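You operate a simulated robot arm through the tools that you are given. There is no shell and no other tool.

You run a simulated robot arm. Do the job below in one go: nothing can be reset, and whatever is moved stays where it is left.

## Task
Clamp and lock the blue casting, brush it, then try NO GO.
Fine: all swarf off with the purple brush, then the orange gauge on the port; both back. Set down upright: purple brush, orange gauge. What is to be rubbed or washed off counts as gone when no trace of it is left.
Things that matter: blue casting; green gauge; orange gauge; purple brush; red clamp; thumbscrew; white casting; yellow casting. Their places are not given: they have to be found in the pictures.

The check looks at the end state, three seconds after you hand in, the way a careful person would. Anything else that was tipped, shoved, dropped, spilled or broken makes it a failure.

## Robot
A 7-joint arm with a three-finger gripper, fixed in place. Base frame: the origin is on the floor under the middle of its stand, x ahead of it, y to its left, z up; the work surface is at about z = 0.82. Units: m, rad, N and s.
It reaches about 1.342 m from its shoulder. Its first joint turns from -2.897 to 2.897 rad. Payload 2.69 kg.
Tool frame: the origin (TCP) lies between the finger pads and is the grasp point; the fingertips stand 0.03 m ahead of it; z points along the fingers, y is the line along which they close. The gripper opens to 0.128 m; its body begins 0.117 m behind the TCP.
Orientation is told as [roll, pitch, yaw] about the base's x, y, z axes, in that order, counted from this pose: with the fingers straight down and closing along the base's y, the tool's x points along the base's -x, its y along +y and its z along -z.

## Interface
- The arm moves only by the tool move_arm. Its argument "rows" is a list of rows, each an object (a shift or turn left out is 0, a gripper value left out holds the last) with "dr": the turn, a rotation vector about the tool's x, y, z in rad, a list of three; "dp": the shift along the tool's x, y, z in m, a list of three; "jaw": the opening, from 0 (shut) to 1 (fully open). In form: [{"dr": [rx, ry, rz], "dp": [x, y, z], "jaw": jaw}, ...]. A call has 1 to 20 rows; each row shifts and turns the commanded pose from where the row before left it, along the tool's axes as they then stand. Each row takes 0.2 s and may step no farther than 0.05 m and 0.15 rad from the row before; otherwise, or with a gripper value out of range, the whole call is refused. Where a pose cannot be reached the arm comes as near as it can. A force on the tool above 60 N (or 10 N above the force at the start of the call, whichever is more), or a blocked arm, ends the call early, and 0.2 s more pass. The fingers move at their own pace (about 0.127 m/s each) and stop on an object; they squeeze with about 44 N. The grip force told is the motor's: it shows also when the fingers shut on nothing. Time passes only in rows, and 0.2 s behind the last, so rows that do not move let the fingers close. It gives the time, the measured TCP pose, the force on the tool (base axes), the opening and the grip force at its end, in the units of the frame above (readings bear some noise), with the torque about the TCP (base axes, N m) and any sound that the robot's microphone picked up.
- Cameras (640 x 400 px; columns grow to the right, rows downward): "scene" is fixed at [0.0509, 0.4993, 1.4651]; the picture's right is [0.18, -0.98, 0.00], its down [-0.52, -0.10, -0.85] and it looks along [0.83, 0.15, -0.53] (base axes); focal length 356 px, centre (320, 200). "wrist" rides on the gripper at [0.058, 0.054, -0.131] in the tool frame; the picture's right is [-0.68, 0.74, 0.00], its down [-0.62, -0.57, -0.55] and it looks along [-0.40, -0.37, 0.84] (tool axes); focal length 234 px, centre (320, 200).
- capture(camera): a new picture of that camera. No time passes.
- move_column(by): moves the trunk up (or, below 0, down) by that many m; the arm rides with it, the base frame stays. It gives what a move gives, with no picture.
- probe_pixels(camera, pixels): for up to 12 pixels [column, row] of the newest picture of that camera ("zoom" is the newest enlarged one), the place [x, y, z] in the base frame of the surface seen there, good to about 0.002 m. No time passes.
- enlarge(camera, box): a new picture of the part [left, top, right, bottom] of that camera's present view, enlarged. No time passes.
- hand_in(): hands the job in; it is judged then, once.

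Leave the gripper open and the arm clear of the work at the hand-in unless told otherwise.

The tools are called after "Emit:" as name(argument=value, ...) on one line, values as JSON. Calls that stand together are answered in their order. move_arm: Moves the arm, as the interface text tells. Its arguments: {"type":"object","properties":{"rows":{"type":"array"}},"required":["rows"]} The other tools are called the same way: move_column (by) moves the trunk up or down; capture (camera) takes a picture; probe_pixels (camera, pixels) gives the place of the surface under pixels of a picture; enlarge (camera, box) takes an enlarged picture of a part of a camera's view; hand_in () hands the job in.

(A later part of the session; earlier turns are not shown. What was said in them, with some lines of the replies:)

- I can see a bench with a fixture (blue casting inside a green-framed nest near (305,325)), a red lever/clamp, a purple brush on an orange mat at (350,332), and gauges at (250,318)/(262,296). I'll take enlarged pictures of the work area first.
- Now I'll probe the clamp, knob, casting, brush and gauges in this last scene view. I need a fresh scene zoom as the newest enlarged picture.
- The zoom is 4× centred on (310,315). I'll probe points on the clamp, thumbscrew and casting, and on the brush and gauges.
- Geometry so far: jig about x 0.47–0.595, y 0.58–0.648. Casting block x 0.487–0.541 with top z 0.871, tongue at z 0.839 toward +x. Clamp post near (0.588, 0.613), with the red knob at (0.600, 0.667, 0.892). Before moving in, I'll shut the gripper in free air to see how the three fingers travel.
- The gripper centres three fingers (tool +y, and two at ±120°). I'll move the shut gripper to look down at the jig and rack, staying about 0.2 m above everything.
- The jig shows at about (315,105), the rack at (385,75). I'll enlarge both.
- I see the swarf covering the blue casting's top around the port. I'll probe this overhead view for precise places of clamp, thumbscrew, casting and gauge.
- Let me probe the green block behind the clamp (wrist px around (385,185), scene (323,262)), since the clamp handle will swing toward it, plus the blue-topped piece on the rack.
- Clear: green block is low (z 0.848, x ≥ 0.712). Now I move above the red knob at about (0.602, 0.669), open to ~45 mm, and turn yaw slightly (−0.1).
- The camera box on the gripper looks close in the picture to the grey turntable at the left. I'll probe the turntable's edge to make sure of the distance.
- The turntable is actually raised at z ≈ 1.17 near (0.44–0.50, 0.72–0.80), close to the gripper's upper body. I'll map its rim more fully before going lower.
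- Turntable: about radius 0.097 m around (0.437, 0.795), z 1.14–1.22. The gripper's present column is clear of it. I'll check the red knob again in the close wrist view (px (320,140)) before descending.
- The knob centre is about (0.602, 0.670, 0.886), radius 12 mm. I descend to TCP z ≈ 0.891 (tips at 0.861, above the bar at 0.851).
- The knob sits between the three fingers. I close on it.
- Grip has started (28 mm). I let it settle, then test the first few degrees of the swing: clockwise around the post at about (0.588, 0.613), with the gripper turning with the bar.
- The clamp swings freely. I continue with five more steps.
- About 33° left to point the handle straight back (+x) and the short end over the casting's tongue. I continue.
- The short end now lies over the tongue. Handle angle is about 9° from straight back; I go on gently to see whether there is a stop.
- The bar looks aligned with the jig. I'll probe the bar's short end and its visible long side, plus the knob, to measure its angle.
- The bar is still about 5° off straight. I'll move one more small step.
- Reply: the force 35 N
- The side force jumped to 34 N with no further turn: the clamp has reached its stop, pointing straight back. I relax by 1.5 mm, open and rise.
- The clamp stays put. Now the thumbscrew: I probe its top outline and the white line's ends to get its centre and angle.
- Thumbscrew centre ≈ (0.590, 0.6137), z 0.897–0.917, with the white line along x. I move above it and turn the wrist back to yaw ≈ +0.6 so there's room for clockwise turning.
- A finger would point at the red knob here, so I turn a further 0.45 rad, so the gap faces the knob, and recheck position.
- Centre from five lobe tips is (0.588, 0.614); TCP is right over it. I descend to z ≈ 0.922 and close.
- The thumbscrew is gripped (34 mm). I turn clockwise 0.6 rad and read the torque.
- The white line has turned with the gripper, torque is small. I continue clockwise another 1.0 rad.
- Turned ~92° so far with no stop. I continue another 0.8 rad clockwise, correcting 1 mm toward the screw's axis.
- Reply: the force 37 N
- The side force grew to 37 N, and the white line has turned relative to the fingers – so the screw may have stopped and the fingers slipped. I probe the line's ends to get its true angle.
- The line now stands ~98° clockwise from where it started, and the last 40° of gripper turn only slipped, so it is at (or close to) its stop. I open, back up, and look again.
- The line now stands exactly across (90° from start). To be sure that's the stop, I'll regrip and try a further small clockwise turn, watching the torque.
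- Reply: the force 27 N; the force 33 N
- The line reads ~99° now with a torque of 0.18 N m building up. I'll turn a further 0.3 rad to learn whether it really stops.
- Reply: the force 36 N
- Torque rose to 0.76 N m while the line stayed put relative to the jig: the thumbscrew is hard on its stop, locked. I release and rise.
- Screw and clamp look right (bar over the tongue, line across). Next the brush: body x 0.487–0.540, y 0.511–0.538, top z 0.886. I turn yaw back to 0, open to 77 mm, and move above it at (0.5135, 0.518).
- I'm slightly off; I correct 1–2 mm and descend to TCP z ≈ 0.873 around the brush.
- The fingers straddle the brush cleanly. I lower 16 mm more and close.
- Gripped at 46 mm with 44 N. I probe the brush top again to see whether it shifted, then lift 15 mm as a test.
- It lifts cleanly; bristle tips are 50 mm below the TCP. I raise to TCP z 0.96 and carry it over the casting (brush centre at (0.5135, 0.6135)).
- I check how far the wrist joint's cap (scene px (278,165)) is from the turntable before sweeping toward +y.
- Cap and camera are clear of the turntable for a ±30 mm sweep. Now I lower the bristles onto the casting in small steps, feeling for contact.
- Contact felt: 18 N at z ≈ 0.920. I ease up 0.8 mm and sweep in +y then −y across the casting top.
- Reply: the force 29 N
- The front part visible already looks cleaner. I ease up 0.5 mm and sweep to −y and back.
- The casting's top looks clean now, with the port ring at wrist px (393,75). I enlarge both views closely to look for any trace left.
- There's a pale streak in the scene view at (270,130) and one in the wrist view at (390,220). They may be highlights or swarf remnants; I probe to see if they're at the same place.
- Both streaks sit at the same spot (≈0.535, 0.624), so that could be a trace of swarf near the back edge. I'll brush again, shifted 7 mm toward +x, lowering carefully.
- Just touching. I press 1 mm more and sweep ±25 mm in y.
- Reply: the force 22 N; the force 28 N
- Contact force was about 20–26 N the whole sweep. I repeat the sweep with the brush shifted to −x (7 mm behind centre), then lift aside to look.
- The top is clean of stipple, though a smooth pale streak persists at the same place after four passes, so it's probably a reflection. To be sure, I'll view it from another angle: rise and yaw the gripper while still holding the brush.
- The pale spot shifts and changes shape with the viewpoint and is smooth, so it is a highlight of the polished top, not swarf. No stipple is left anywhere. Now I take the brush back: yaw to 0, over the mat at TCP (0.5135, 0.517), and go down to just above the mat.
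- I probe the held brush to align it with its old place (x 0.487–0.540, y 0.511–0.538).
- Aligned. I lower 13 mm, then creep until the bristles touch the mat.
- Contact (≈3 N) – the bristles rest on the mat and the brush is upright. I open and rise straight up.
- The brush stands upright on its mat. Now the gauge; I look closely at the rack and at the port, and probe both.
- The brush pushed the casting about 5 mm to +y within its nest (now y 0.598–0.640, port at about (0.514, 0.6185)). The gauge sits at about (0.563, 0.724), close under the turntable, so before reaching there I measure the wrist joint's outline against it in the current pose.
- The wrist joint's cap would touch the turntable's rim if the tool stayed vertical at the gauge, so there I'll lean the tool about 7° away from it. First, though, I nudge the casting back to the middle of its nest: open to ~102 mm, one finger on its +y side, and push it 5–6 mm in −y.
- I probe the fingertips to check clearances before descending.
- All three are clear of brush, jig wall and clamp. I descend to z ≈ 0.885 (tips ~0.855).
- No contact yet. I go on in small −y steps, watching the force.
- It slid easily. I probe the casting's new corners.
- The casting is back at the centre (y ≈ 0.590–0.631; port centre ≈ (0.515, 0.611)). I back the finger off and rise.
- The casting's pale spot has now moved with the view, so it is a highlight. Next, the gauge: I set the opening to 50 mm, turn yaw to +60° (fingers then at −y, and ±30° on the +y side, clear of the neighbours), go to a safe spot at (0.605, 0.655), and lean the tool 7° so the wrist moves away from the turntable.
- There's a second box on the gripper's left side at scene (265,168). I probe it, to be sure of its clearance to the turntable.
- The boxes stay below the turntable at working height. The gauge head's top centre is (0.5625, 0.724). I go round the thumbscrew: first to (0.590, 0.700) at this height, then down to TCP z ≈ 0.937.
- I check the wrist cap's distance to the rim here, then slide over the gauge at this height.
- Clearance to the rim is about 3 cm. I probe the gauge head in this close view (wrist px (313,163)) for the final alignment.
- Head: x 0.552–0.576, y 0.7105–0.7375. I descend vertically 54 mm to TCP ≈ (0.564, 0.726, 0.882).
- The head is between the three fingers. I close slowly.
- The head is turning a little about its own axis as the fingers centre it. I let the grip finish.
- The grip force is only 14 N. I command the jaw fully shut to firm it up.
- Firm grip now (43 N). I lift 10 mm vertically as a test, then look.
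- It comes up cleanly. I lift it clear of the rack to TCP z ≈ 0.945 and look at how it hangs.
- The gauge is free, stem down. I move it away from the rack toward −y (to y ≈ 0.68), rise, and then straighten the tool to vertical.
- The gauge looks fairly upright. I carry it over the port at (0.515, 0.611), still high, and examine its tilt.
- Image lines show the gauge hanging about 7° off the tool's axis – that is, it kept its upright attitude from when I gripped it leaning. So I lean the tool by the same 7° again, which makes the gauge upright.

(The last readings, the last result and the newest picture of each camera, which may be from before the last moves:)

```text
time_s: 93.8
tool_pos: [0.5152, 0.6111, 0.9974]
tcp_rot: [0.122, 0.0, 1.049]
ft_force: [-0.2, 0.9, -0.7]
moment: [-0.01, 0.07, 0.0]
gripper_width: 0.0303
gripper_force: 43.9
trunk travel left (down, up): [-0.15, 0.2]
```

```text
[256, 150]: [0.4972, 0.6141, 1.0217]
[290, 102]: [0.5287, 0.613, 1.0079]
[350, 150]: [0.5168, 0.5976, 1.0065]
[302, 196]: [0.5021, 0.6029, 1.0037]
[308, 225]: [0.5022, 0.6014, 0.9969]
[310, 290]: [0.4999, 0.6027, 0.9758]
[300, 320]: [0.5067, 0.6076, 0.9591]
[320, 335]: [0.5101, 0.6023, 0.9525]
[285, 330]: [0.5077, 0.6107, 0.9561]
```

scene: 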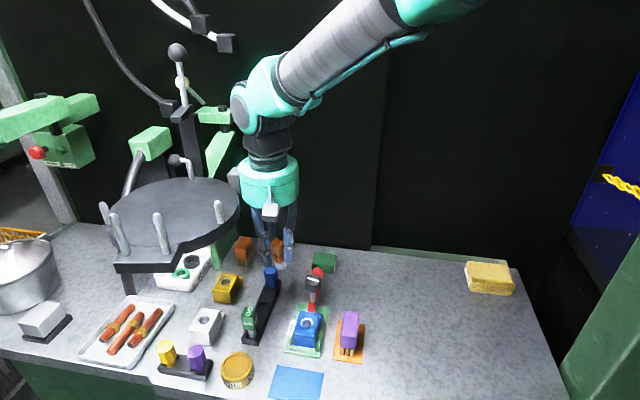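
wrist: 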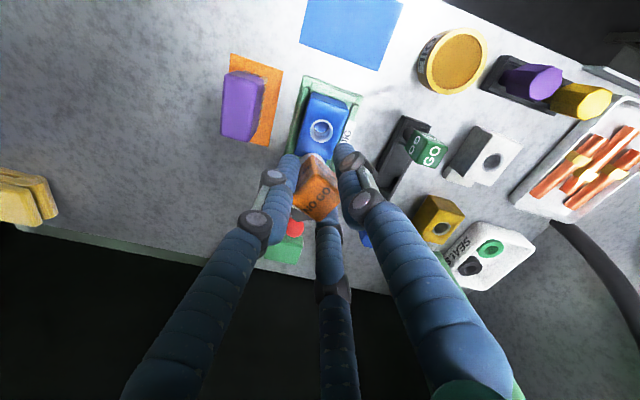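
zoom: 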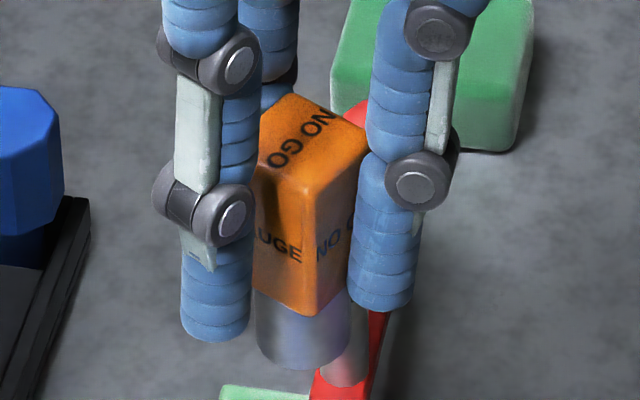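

Now the head's edges and the stem run vertical: the gauge is upright. Stem (⌀ ~22 mm) is centred near (0.517, 0.610). I re-measure the port's ring in the scene view.

Emit:
enlarge(camera="scene", box=[285, 280, 335, 350])

```text
5.71 times, centred on (310, 315) of scene
```

zoom: 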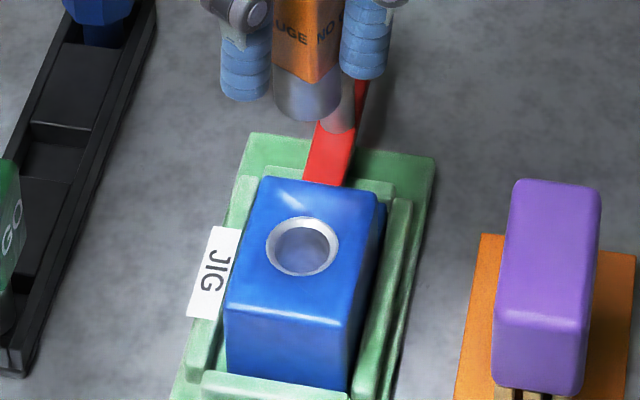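

Emit:
probe_pixels(camera="zoom", pixels=[[270, 247], [335, 248], [303, 220], [302, 271], [268, 240], [337, 240], [262, 185], [376, 200], [232, 300], [345, 320], [300, 100], [275, 95]])

```text
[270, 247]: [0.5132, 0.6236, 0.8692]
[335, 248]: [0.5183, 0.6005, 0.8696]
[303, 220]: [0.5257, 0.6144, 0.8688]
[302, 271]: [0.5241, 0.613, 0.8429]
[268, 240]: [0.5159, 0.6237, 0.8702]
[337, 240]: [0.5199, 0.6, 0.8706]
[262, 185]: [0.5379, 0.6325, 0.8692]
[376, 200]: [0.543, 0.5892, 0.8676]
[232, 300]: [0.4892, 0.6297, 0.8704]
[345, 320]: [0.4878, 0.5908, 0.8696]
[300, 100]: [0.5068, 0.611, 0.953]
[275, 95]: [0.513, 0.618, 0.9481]
```

Port centre ≈ (0.5155, 0.6118). I shift ~2 mm and lower 65 mm so the stem is about 10 mm above the port.

Emit:
move_arm(rows=[{"dp": [-0.0005, -0.0028, 0.0324]}, {"dp": [-0.0005, -0.0028, 0.0324]}, {}])

Emit:
enlarge(camera="scene", box=[285, 285, 335, 345])

Emit:
enlarge(camera="wrist", box=[270, 90, 370, 230])

```text
time_s: 94.6
tool_pos: [0.5149, 0.6138, 0.9298]
tcp_rot: [0.121, 0.0, 1.047]
ft_force: [0.0, 0.6, -1.7]
moment: [-0.03, 0.03, 0.01]
gripper_width: 0.0304
gripper_force: 43.6
trunk travel left (down, up): [-0.15, 0.2]
```

```text
6.67 times, centred on (310, 315) of scene
```

zoom: 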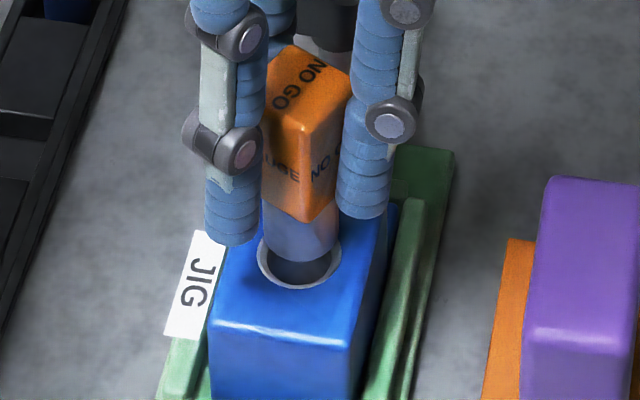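

```text
2.86 times, centred on (320, 160) of wrist
```

zoom: 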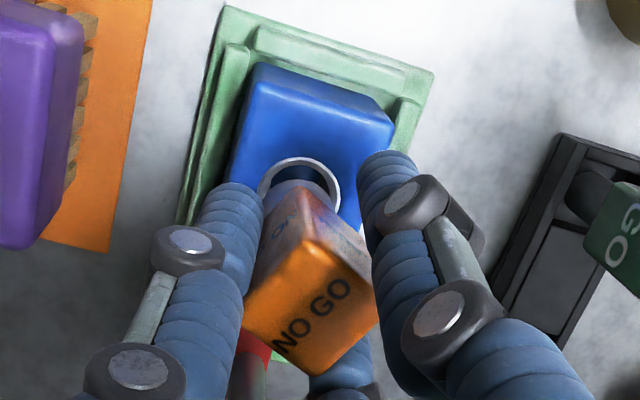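

The stem hangs centred over the ring (both at column ≈ 300). I lower in small vertical steps until it touches.

Emit:
move_arm(rows=[{"dp": [0, -0.0005, 0.004]}, {"dp": [0, -0.00025, 0.002]}, {}])

Emit:
move_arm(rows=[{"dp": [0, -0.00018, 0.0015]}, {}])

Emit:
move_arm(rows=[{"dp": [0, -0.00018, 0.0015]}, {}])

Emit:
enlarge(camera="scene", box=[285, 285, 335, 345])

```text
time_s: 95.4
tool_pos: [0.5142, 0.614, 0.9262]
tcp_rot: [0.123, -0.001, 1.047]
ft_force: [-0.2, -0.5, 1.3]
moment: [0.0, 0.03, -0.01]
gripper_width: 0.03
gripper_force: 43.4
trunk travel left (down, up): [-0.15, 0.2]
```

```text
time_s: 96.0
tool_pos: [0.5148, 0.6134, 0.9248]
tcp_rot: [0.121, -0.001, 1.047]
ft_force: [-3.8, -0.1, 7.4]
moment: [-0.03, 0.13, -0.01]
gripper_width: 0.0303
gripper_force: 43.7
trunk travel left (down, up): [-0.15, 0.2]
```

```text
time_s: 96.6
tool_pos: [0.5135, 0.613, 0.9238]
tcp_rot: [0.123, -0.001, 1.048]
ft_force: [-4.4, 1.6, 12.8]
moment: [0.01, 0.09, 0.0]
gripper_width: 0.0301
gripper_force: 43.8
trunk travel left (down, up): [-0.15, 0.2]
```

```text
6.67 times, centred on (310, 315) of scene
```

zoom: 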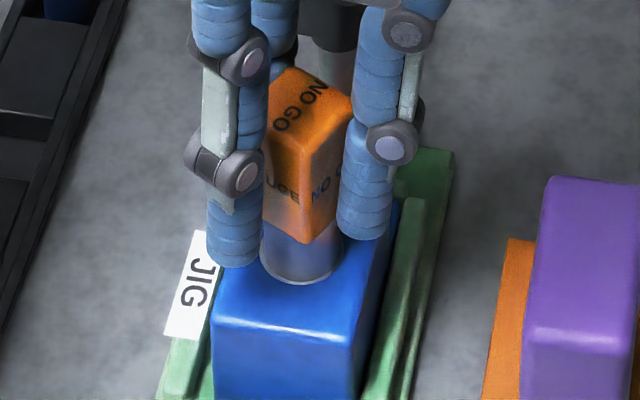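

The NO GO stem sits on the port with 13 N and doesn't enter (stem covers the ring). I hold it there for a second to try it properly.

Emit:
move_arm(rows=[{"dp": [0, -0.0001, 0.0008]}, {}, {}, {}, {}, {}])

Emit:
enlarge(camera="scene", box=[285, 285, 335, 345])

Emit:
enlarge(camera="wrist", box=[270, 90, 370, 230])

```text
time_s: 98.0
tool_pos: [0.5136, 0.6133, 0.9221]
tcp_rot: [0.122, -0.001, 1.047]
ft_force: [-2.7, 2.1, 22.4]
moment: [0.07, 0.01, 0.05]
gripper_width: 0.03
gripper_force: 44.1
trunk travel left (down, up): [-0.15, 0.2]
```

```text
6.67 times, centred on (310, 315) of scene
```

zoom: 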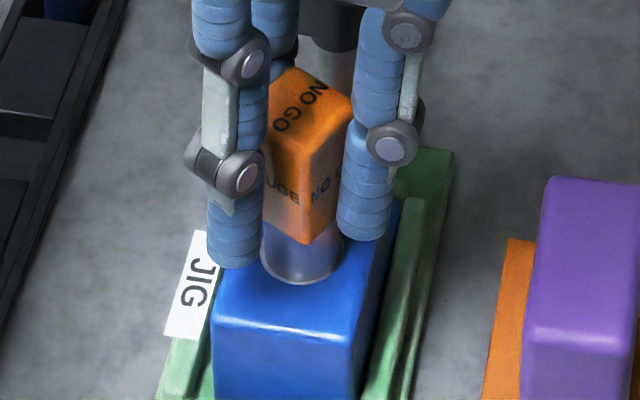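

```text
2.86 times, centred on (320, 160) of wrist
```

zoom: 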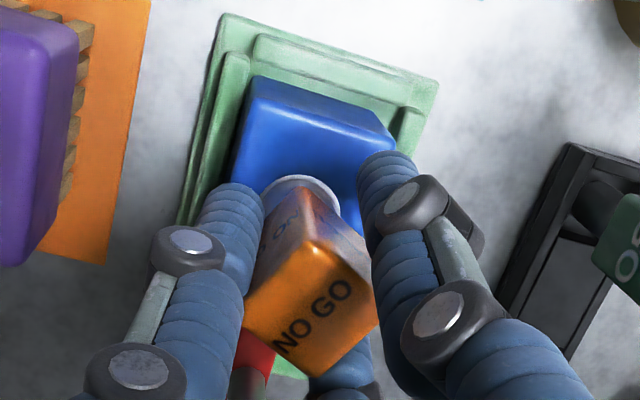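

Emit:
enlarge(camera="scene", box=[298, 310, 320, 332])

Emit:
enlarge(camera="wrist", box=[300, 135, 350, 185])

```text
16.00 times, centred on (309, 321) of scene
```

zoom: 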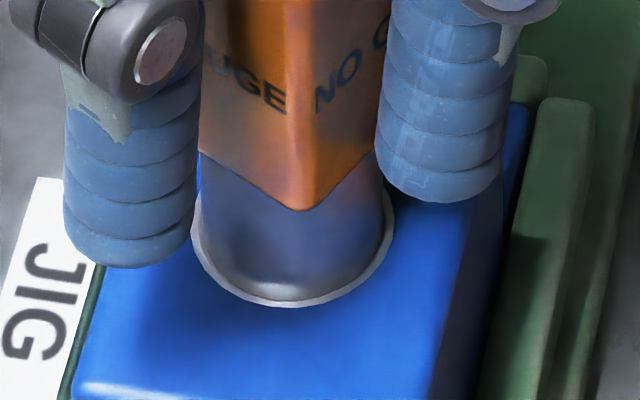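

```text
8.00 times, centred on (325, 160) of wrist
```

zoom: 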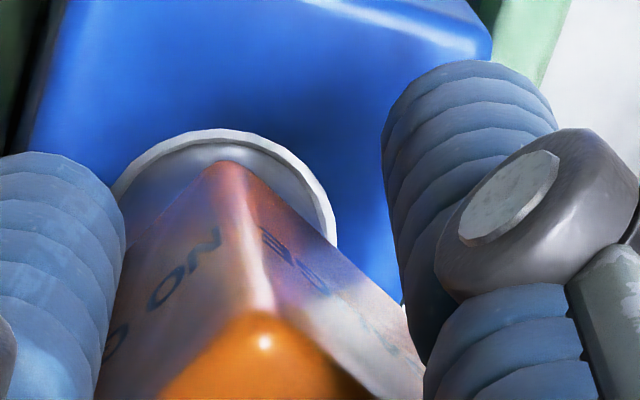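

The stem sits concentric with the port, a thin even ring showing all round: NO GO does not go in. I lift off and carry the gauge back along the way it came, keeping the lean.

Emit:
move_arm(rows=[{"dp": [0, 0.0012, -0.01]}, {"dp": [0, 0.0037, -0.03]}, {"dp": [0, 0.006, -0.0485]}, {}])

Emit:
enlarge(camera="scene", box=[230, 250, 340, 360])

Emit:
capture(camera="wrist")

```text
time_s: 99.0
tool_pos: [0.5152, 0.6127, 1.0121]
tcp_rot: [0.122, -0.001, 1.049]
ft_force: [-0.5, -0.3, -0.2]
moment: [0.07, -0.05, 0.02]
gripper_width: 0.03
gripper_force: 44.1
trunk travel left (down, up): [-0.15, 0.2]
```

```text
3.64 times, centred on (285, 305) of scene
```

zoom: 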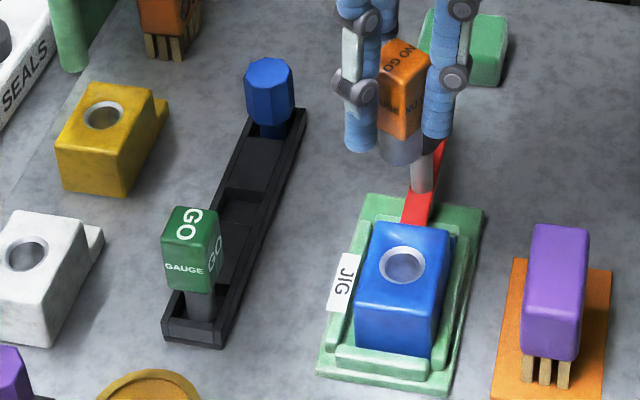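

```text
taken
```

wrist: 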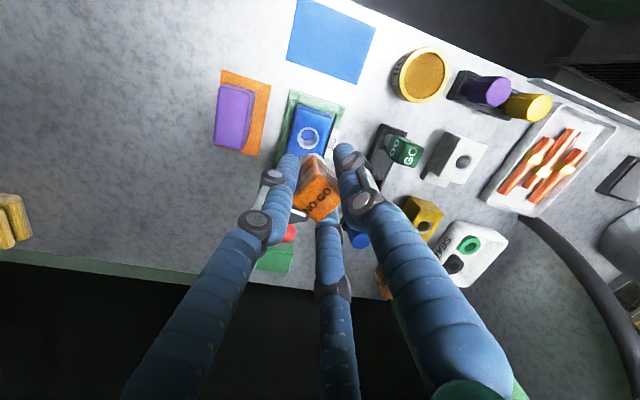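

I zoom on the rack's empty slot to find exactly where the gauge goes.

Emit:
enlarge(camera="scene", box=[240, 265, 290, 345])

Emit:
probe_pixels(camera="zoom", pixels=[[330, 180], [300, 190], [340, 195], [320, 150], [350, 110], [300, 225], [315, 215], [370, 180], [280, 160], [390, 160], [310, 200], [335, 170]])

```text
5.00 times, centred on (265, 305) of scene
```

zoom: 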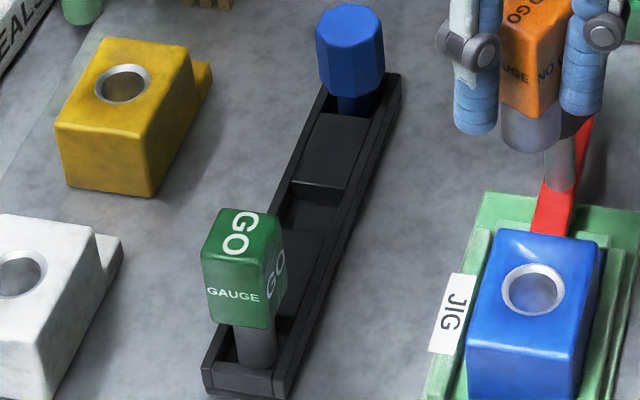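

```text
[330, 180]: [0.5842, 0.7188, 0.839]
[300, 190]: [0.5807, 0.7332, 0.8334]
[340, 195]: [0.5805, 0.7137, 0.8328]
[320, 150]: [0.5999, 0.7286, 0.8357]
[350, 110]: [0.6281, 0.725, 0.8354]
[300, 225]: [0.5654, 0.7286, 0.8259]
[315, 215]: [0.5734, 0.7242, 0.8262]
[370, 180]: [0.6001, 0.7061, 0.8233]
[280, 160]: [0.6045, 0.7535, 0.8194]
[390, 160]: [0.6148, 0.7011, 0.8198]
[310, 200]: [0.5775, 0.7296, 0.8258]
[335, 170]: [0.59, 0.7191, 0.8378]
```

Emit:
probe_pixels(camera="zoom", pixels=[[290, 222], [325, 228], [295, 232], [310, 235], [300, 245], [300, 260], [290, 280], [322, 240], [335, 210], [345, 188], [285, 205], [292, 188]])

Emit:
enlarge(camera="scene", box=[250, 285, 280, 325])

```text
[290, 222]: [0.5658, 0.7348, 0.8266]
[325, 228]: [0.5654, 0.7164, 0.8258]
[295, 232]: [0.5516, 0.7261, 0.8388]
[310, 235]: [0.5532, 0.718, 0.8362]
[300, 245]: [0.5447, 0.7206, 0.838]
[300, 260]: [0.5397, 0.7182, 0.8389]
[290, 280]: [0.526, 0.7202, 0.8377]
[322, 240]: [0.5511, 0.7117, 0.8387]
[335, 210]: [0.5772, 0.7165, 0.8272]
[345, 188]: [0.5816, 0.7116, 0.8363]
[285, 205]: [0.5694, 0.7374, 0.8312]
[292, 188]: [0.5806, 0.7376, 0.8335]
```

```text
10.00 times, centred on (265, 305) of scene
```

zoom: 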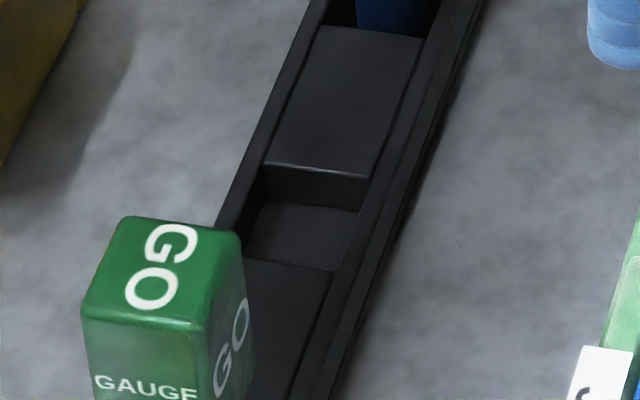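

The slot is a recess between two filler blocks with its floor at z ≈ 0.826. I probe its four sides more closely.

Emit:
probe_pixels(camera="zoom", pixels=[[268, 163], [366, 177], [262, 172], [372, 182], [318, 172], [315, 200], [300, 262], [325, 268], [262, 205], [357, 212], [255, 190], [362, 200]])

Emit:
probe_pixels(camera="zoom", pixels=[[300, 215], [300, 240], [300, 255], [270, 225], [345, 230], [338, 250], [250, 225], [245, 215], [380, 150], [395, 155], [405, 160], [270, 140]])

```text
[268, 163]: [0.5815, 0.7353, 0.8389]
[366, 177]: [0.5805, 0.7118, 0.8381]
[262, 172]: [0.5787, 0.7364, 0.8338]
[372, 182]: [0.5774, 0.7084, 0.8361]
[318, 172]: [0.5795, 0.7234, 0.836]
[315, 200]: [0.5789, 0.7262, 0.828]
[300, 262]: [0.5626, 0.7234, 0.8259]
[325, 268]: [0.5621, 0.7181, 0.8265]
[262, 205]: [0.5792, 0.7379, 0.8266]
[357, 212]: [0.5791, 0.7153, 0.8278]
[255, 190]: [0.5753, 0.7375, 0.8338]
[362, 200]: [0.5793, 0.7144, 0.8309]
```

```text
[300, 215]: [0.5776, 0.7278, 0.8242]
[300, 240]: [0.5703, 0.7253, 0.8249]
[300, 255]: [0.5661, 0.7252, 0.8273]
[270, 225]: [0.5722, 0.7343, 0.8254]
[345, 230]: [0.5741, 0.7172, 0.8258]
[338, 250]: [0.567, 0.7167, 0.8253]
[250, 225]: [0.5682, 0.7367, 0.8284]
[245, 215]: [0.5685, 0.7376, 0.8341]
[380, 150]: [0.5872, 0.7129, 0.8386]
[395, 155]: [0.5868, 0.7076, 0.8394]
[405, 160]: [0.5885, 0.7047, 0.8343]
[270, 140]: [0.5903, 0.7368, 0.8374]
```

Slot: x ≈ 0.553–0.579, y ≈ 0.711–0.7375, floor z 0.826, so its centre is (0.566, 0.7243). The gauge turned about −24° around its own axis in the grip, so I turn it back +24° about the vertical here in free air, so that it will stand square in the rack.

Emit:
move_arm(rows=[{"dr": [0, 0.01703, -0.139]}, {"dr": [0, 0.01703, -0.139]}, {"dr": [0, 0.01703, -0.139]}, {}])

Emit:
enlarge(camera="scene", box=[285, 245, 335, 305])

```text
time_s: 100.0
tool_pos: [0.5142, 0.6139, 1.0099]
tcp_rot: [0.123, -0.002, 1.47]
ft_force: [0.0, -0.1, 0.0]
moment: [0.01, 0.05, 0.0]
gripper_width: 0.0298
gripper_force: 44.3
trunk travel left (down, up): [-0.15, 0.2]
```

```text
6.67 times, centred on (310, 275) of scene
```

zoom: 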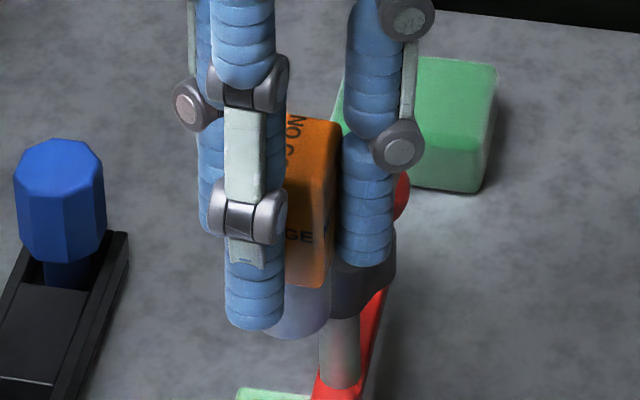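

The head now stands square (its faces parallel to the rack). I carry it to (0.564, 0.681), then lower to TCP z ≈ 0.945 beside the rack.

Emit:
move_arm(rows=[{"dp": [-0.0364, -0.0207, -0.0025]}, {"dp": [-0.0364, -0.0207, -0.0025]}, {"dp": [0, -0.0041, 0.0333]}, {"dp": [0, -0.004, 0.032]}, {}])

Emit:
capture(camera="scene")

Emit:
enlarge(camera="scene", box=[225, 225, 325, 325])

```text
time_s: 101.2
tool_pos: [0.5634, 0.6823, 0.9453]
tcp_rot: [0.123, 0.0, 1.467]
ft_force: [-0.4, 0.6, -1.4]
moment: [0.0, 0.03, 0.02]
gripper_width: 0.0299
gripper_force: 43.5
trunk travel left (down, up): [-0.15, 0.2]
```

```text
taken
```

scene: 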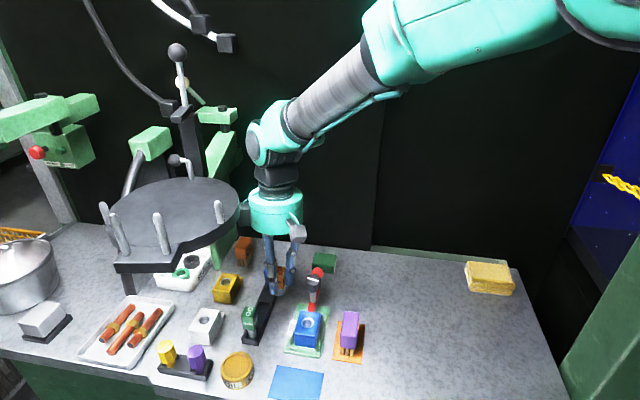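

```text
4.00 times, centred on (275, 275) of scene
```

zoom: 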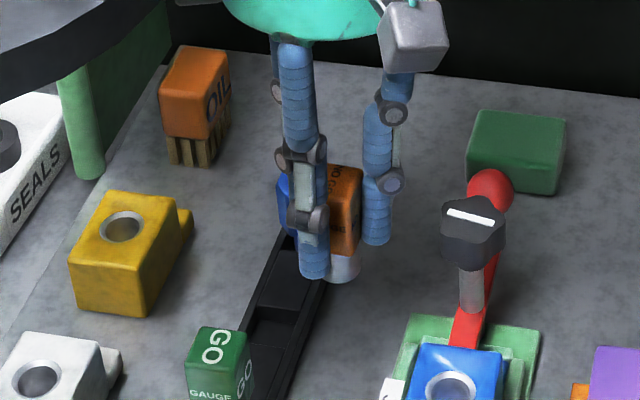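

I slide over the slot at this height.

Emit:
move_arm(rows=[{"dp": [-0.022, 0.0023, 0.0003]}, {"dp": [-0.022, 0.0023, 0.0003]}, {}])

Emit:
enlarge(camera="scene", box=[235, 245, 295, 325])

Emit:
capture(camera="wrist")

Emit:
enlarge(camera="wrist", box=[260, 100, 380, 240])

```text
time_s: 102.0
tool_pos: [0.5626, 0.7282, 0.9436]
tcp_rot: [0.123, -0.001, 1.468]
ft_force: [0.6, 0.7, -2.0]
moment: [-0.04, -0.01, 0.02]
gripper_width: 0.0302
gripper_force: 44.3
trunk travel left (down, up): [-0.15, 0.2]
```

```text
5.00 times, centred on (265, 285) of scene
```

zoom: 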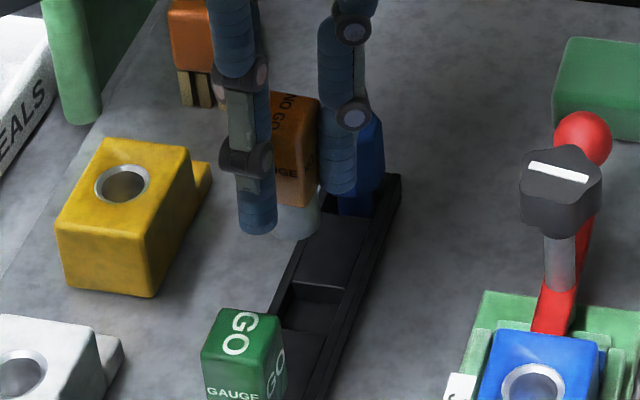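

```text
taken
```

wrist: 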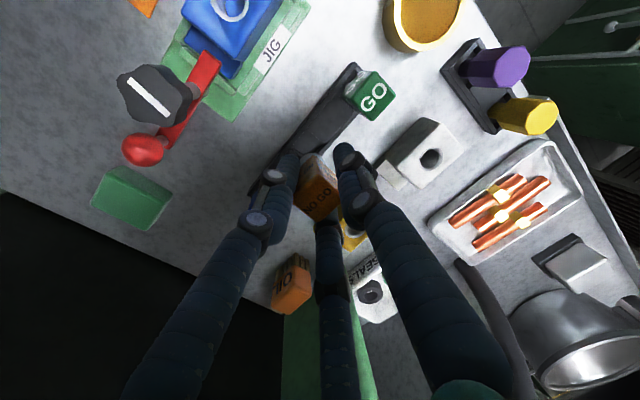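

```text
2.86 times, centred on (320, 170) of wrist
```

zoom: 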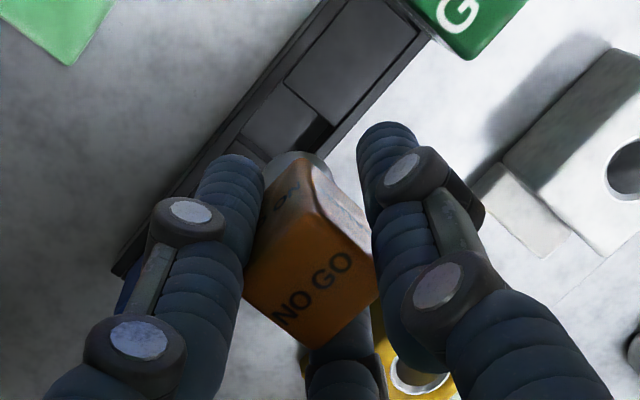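

I probe the visible part of the stem and the head to compute where the stem really is.

Emit:
enlarge(camera="scene", box=[245, 260, 275, 300])

```text
10.00 times, centred on (260, 280) of scene
```

zoom: 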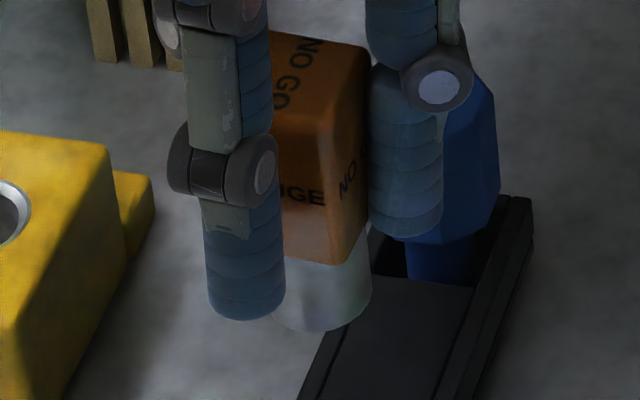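

Emit:
probe_pixels(camera="zoom", pixels=[[300, 290], [320, 290], [340, 290], [360, 285], [320, 310], [320, 275], [335, 260], [325, 110], [280, 100], [350, 60], [365, 120], [300, 60]])

```text
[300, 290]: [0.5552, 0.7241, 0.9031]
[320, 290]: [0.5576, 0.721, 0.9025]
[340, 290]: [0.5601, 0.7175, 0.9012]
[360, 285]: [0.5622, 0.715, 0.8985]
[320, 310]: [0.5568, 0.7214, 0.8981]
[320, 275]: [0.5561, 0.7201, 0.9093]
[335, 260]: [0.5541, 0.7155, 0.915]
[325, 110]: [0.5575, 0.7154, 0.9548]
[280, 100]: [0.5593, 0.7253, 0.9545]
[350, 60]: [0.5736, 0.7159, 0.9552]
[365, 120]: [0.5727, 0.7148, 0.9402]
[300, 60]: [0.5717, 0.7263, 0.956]
```

The stem centre computes to (0.566, 0.725), matching the slot's centre (0.566, 0.7243). I lower 43 mm vertically, to just above the rack walls, and recheck.

Emit:
move_arm(rows=[{"dp": [0.0004, -0.0018, 0.0145]}, {"dp": [0, -0.0018, 0.0145]}, {"dp": [0, -0.0018, 0.014]}, {}])

Emit:
enlarge(camera="scene", box=[245, 270, 285, 320])

Emit:
enlarge(camera="wrist", box=[270, 100, 370, 220])

```text
time_s: 103.0
tool_pos: [0.5623, 0.7269, 0.9022]
tcp_rot: [0.121, 0.0, 1.467]
ft_force: [0.5, 0.0, -0.6]
moment: [0.01, -0.01, 0.03]
gripper_width: 0.0302
gripper_force: 44.3
trunk travel left (down, up): [-0.15, 0.2]
```

```text
8.00 times, centred on (265, 295) of scene
```

zoom: 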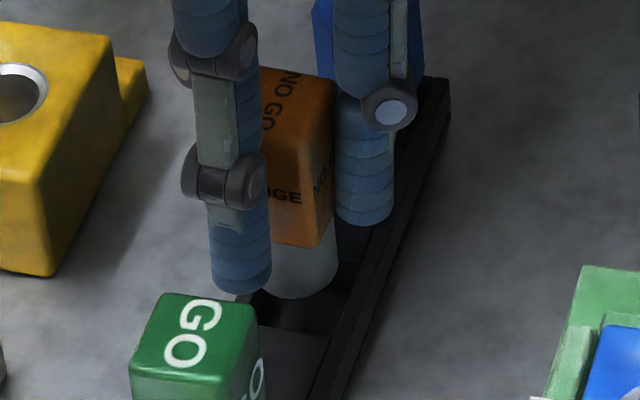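

```text
3.33 times, centred on (320, 160) of wrist
```

zoom: 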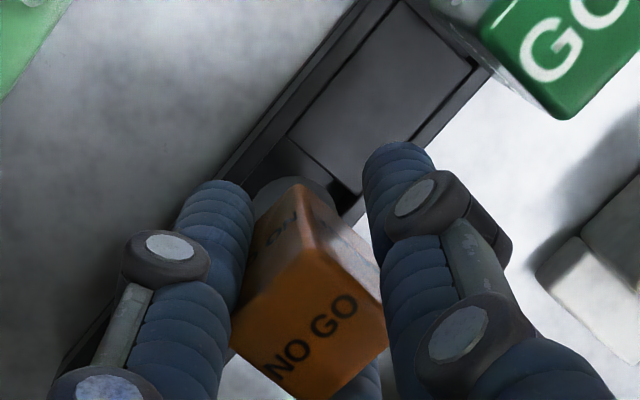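

Emit:
enlarge(camera="scene", box=[245, 270, 285, 320])

Emit:
probe_pixels(camera="zoom", pixels=[[280, 270], [290, 275], [300, 275], [310, 272], [320, 268], [330, 262], [300, 290], [300, 262], [310, 325], [300, 310], [340, 290], [345, 270]])

```text
8.00 times, centred on (265, 295) of scene
```

zoom: 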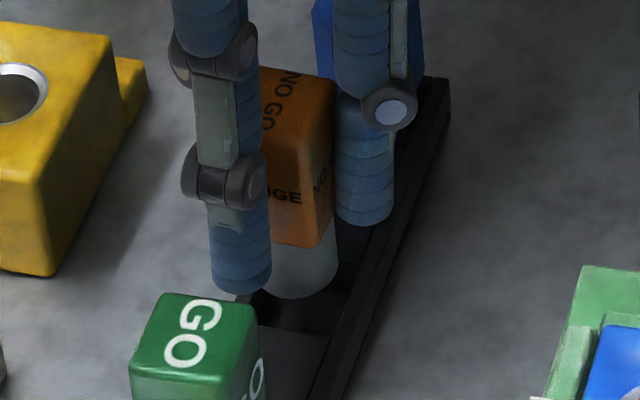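

```text
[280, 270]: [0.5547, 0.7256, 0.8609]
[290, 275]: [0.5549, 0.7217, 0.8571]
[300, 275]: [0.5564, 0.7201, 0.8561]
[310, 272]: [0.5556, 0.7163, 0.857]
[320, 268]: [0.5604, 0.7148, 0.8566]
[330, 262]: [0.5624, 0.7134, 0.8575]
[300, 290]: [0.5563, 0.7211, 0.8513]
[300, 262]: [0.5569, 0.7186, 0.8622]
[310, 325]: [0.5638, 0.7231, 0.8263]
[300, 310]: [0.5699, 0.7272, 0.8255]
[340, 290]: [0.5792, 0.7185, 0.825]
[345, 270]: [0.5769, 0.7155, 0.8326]
```

Stem centre (0.5655, 0.7245) – inside the slot by about 2 mm on every side. I lower gently, watching forces.

Emit:
move_arm(rows=[{"dp": [0, -0.0005, 0.004]}, {"dp": [0, -0.0005, 0.004]}, {"dp": [0, -0.0005, 0.004]}, {}])

Emit:
move_arm(rows=[{"dp": [0, -0.0004, 0.003]}, {"dp": [0, -0.0002, 0.002]}, {}])

Emit:
enlarge(camera="scene", box=[245, 270, 285, 320])

```text
time_s: 104.0
tool_pos: [0.5625, 0.7249, 0.891]
tcp_rot: [0.122, -0.001, 1.468]
ft_force: [-0.1, -0.3, -0.7]
moment: [0.0, 0.0, -0.01]
gripper_width: 0.0305
gripper_force: 44.1
trunk travel left (down, up): [-0.15, 0.2]
```

```text
time_s: 104.8
tool_pos: [0.5631, 0.7268, 0.8851]
tcp_rot: [0.121, 0.001, 1.468]
ft_force: [0.3, -1.1, -0.6]
moment: [-0.02, -0.02, 0.04]
gripper_width: 0.0303
gripper_force: 44.1
trunk travel left (down, up): [-0.15, 0.2]
```

```text
8.00 times, centred on (265, 295) of scene
```

zoom: 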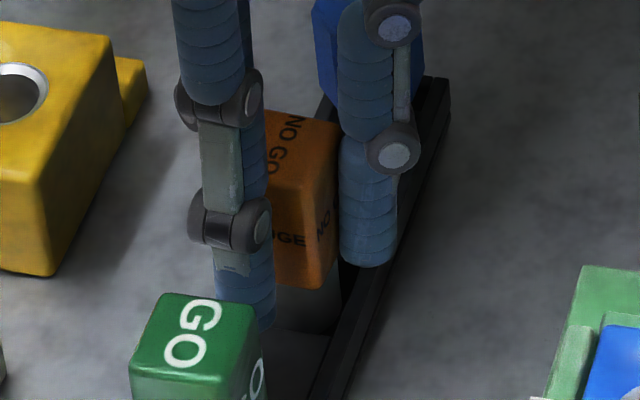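

It's in the slot with no side force. A few more millimetres to the floor, in 1–1.5 mm steps.

Emit:
move_arm(rows=[{"dp": [0, -0.0002, 0.0015]}, {}])

Emit:
move_arm(rows=[{"dp": [0, -0.0001, 0.001]}, {}])

Emit:
move_arm(rows=[{"dp": [0, -0.0001, 0.001]}, {}])

```text
time_s: 105.4
tool_pos: [0.5638, 0.7258, 0.8843]
tcp_rot: [0.122, -0.001, 1.467]
ft_force: [0.1, 0.7, -0.3]
moment: [-0.01, 0.0, 0.02]
gripper_width: 0.0303
gripper_force: 44.4
trunk travel left (down, up): [-0.15, 0.2]
```

```text
time_s: 106.0
tool_pos: [0.5642, 0.7255, 0.8829]
tcp_rot: [0.122, -0.001, 1.468]
ft_force: [0.1, 0.5, -1.2]
moment: [-0.01, 0.0, -0.03]
gripper_width: 0.0301
gripper_force: 43.9
trunk travel left (down, up): [-0.15, 0.2]
```

```text
time_s: 106.6
tool_pos: [0.5643, 0.7264, 0.8828]
tcp_rot: [0.122, -0.001, 1.468]
ft_force: [0.9, -1.6, 5.7]
moment: [-0.14, -0.03, 0.02]
gripper_width: 0.0303
gripper_force: 44.3
trunk travel left (down, up): [-0.15, 0.2]
```

Touchdown (≈6 N). I open the fingers gently in small steps.

Emit:
move_arm(rows=[{"jaw": 0.26}, {"jaw": 0.29}, {"jaw": 0.32}, {"jaw": 0.36}, {"jaw": 0.38}, {}])

Emit:
enlarge(camera="scene", box=[240, 265, 290, 325])

Emit:
capture(camera="wrist")

Emit:
enlarge(camera="wrist", box=[260, 100, 380, 240])

```text
time_s: 108.0
tool_pos: [0.5634, 0.7263, 0.882]
tcp_rot: [0.123, 0.001, 1.467]
ft_force: [0.3, -0.3, -0.7]
moment: [0.0, 0.0, -0.02]
gripper_width: 0.0486
gripper_force: 0.1
trunk travel left (down, up): [-0.15, 0.2]
```

```text
6.67 times, centred on (265, 295) of scene
```

zoom: 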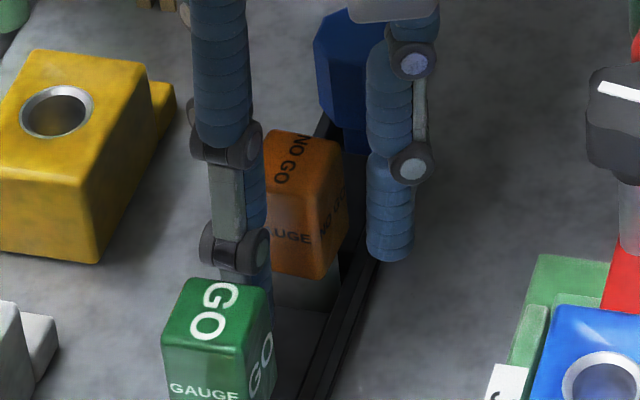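

```text
taken
```

wrist: 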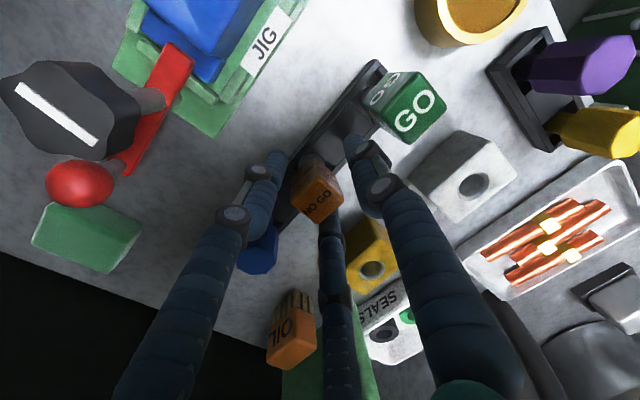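

```text
2.86 times, centred on (320, 170) of wrist
```

zoom: 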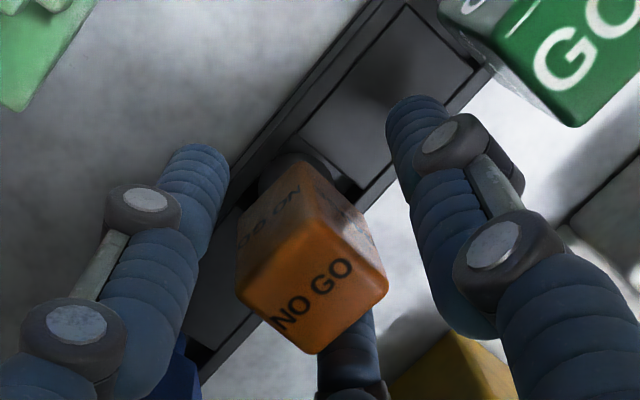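

The gauge stands upright and square in its slot, fingers clear. I rise vertically, then retreat to −y before going up.

Emit:
move_arm(rows=[{"dp": [0, 0.0012, -0.01]}, {"dp": [0, 0.0024, -0.02]}, {"dp": [0, 0.0036, -0.0298]}, {"dp": [0.022, -0.0023, -0.0003]}, {"dp": [0.022, -0.0023, -0.0003]}, {"dp": [0, 0.0043, -0.0347]}, {"dp": [0, 0.0043, -0.0347]}, {}])

Emit:
capture(camera="scene")

Emit:
enlarge(camera="scene", box=[220, 250, 370, 370])

```text
time_s: 109.8
tool_pos: [0.5626, 0.681, 1.0101]
tcp_rot: [0.122, 0.0, 1.468]
ft_force: [0.1, 0.0, 0.9]
moment: [0.03, 0.0, -0.02]
gripper_width: 0.0483
gripper_force: 0.0
trunk travel left (down, up): [-0.15, 0.2]
```

```text
taken
```

scene: 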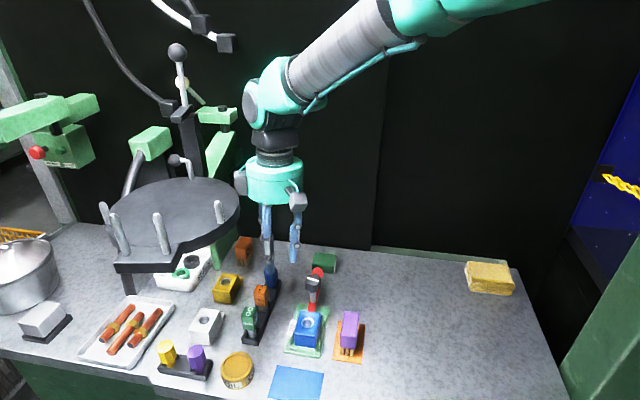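

```text
3.33 times, centred on (295, 310) of scene
```

zoom: 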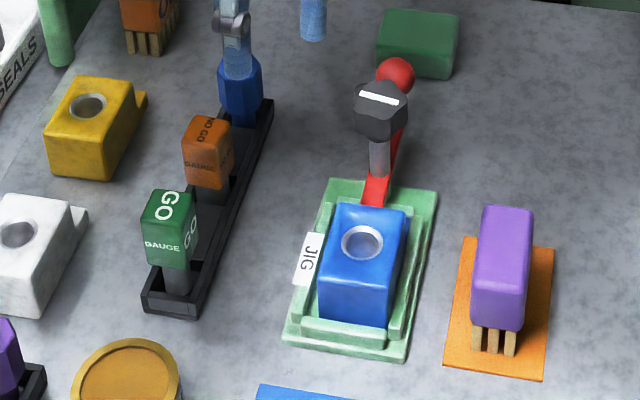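

Everything is in place. I move the arm away from the work (toward −y, then up), straighten it and open the gripper.

Emit:
move_arm(rows=[{"dp": [0.0385, -0.0164, -0.002]}, {"dp": [0.0385, -0.0164, -0.002]}, {"dp": [0.0385, -0.0164, -0.002]}, {"dp": [0, 0.0046, -0.0372]}, {"dp": [0, 0.0046, -0.0372]}, {"dp": [0, 0.0046, -0.0372]}, {"dp": [0, 0.0046, -0.0372]}, {"dr": [0.061, 0, 0]}, {"dr": [0.061, 0, 0]}, {"jaw": 1.0}, {"jaw": 1.0}, {"jaw": 1.0}, {}])

Emit:
capture(camera="scene")

Emit:
enlarge(camera="scene", box=[275, 265, 345, 365])

Emit:
capture(camera="wrist")

```text
time_s: 112.6
tool_pos: [0.5979, 0.5622, 1.1621]
tcp_rot: [-0.002, 0.0, 1.468]
ft_force: [0.2, -0.7, -0.7]
moment: [0.0, 0.01, 0.0]
gripper_width: 0.1278
gripper_force: 0.1
trunk travel left (down, up): [-0.15, 0.2]
```

```text
taken
```

scene: 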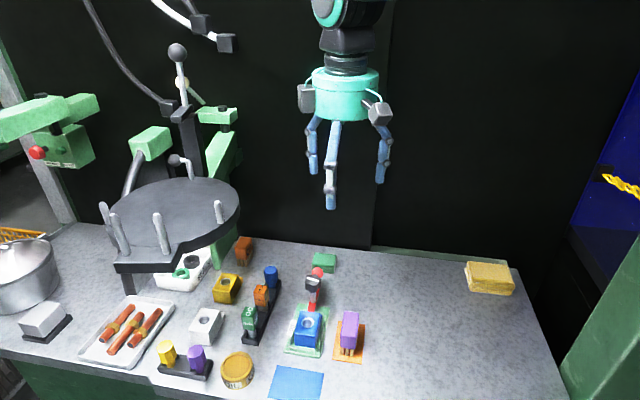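

```text
4.00 times, centred on (310, 315) of scene
```

zoom: 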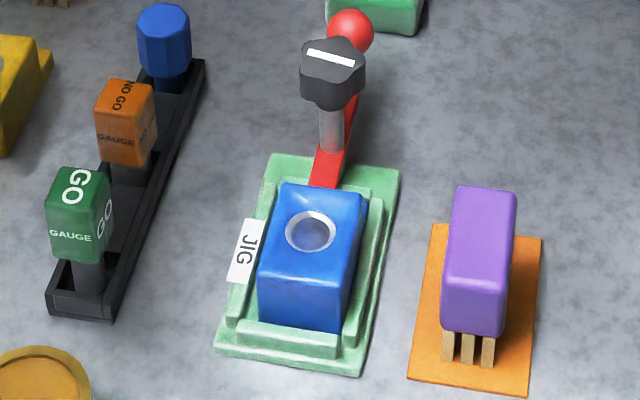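

```text
taken
```

wrist: 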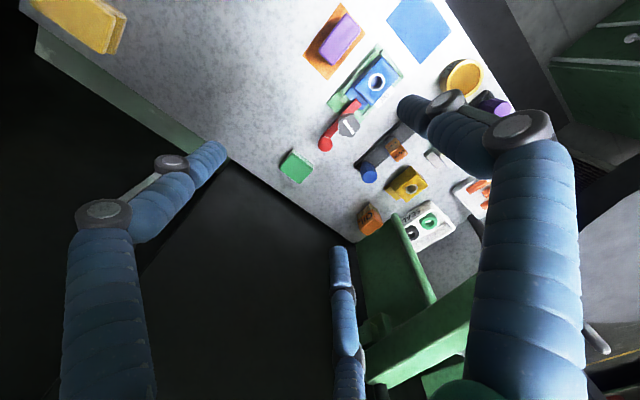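

The scene matches the start, except for the clamped casting. One last close check: the casting top for traces, and the clamp bar and screw line angles.

Emit:
enlarge(camera="scene", box=[288, 268, 332, 348])

Emit:
probe_pixels(camera="zoom", pixels=[[345, 160], [352, 135], [358, 115], [365, 100], [330, 178], [315, 182], [345, 180], [350, 30], [313, 52], [352, 64]])

Emit:
enlarge(camera="wrist", box=[310, 40, 410, 160])

```text
5.00 times, centred on (310, 308) of scene
```

zoom: 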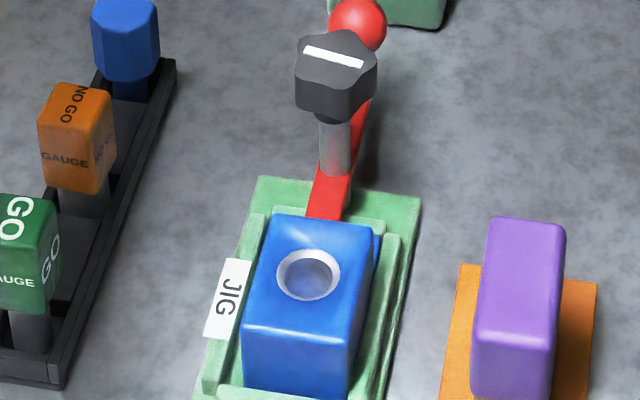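

```text
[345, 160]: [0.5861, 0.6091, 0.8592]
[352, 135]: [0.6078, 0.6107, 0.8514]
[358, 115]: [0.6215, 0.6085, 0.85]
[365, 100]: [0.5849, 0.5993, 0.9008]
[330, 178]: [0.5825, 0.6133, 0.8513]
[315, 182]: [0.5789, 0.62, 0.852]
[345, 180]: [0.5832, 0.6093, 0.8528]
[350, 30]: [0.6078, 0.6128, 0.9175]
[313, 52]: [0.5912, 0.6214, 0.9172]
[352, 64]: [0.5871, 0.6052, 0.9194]
```

```text
3.33 times, centred on (360, 100) of wrist
```

zoom: 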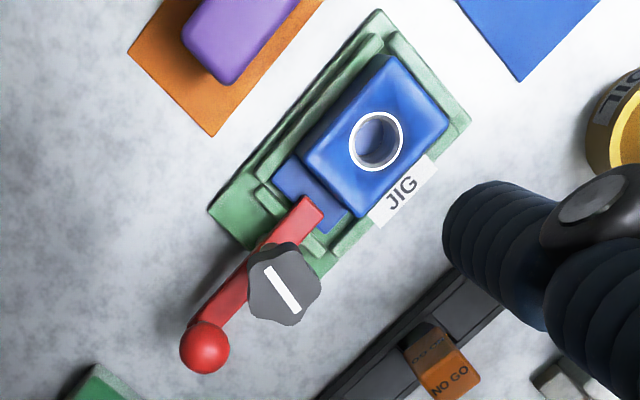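

The casting top is clean, with no streak at all from this side. The clamp bar lies over the tongue and the screw line is across (locked). Brush and gauge are upright in their places, the gripper is open and the arm is clear. I hand in.

Emit:
hand_in()

```text
The job is handed in.
```

The job is handed in: the blue casting was clamped, locked and brushed clean, and NO GO did not enter the port. I haven't seen the check's result.

- **Clamp and lock:** The red clamp is swung over the casting's tongue, up to its stop. The thumbscrew is turned clockwise to its stop, about 90°.
- **How firmly it holds:** The locked clamp does not grip the casting tightly. Brushing slid it about 6 mm sideways in its nest, and I pushed it back to the middle with almost no force.
- **Brushing:** I made three passes with the purple brush. Close views afterwards showed no swarf; a pale streak that remained on top shifted with the viewpoint, so I took it for a highlight.
- **NO GO:** The orange gauge's stem sat centred on the port, pressed down with up to 22 N for over a second, and did not go in.
- **Put back:** The brush is upright on its mat and the orange gauge is upright in its rack slot.
- **Everything else:** In the final pictures nothing else had moved or tipped. The gripper is open and the arm is clear of the work.
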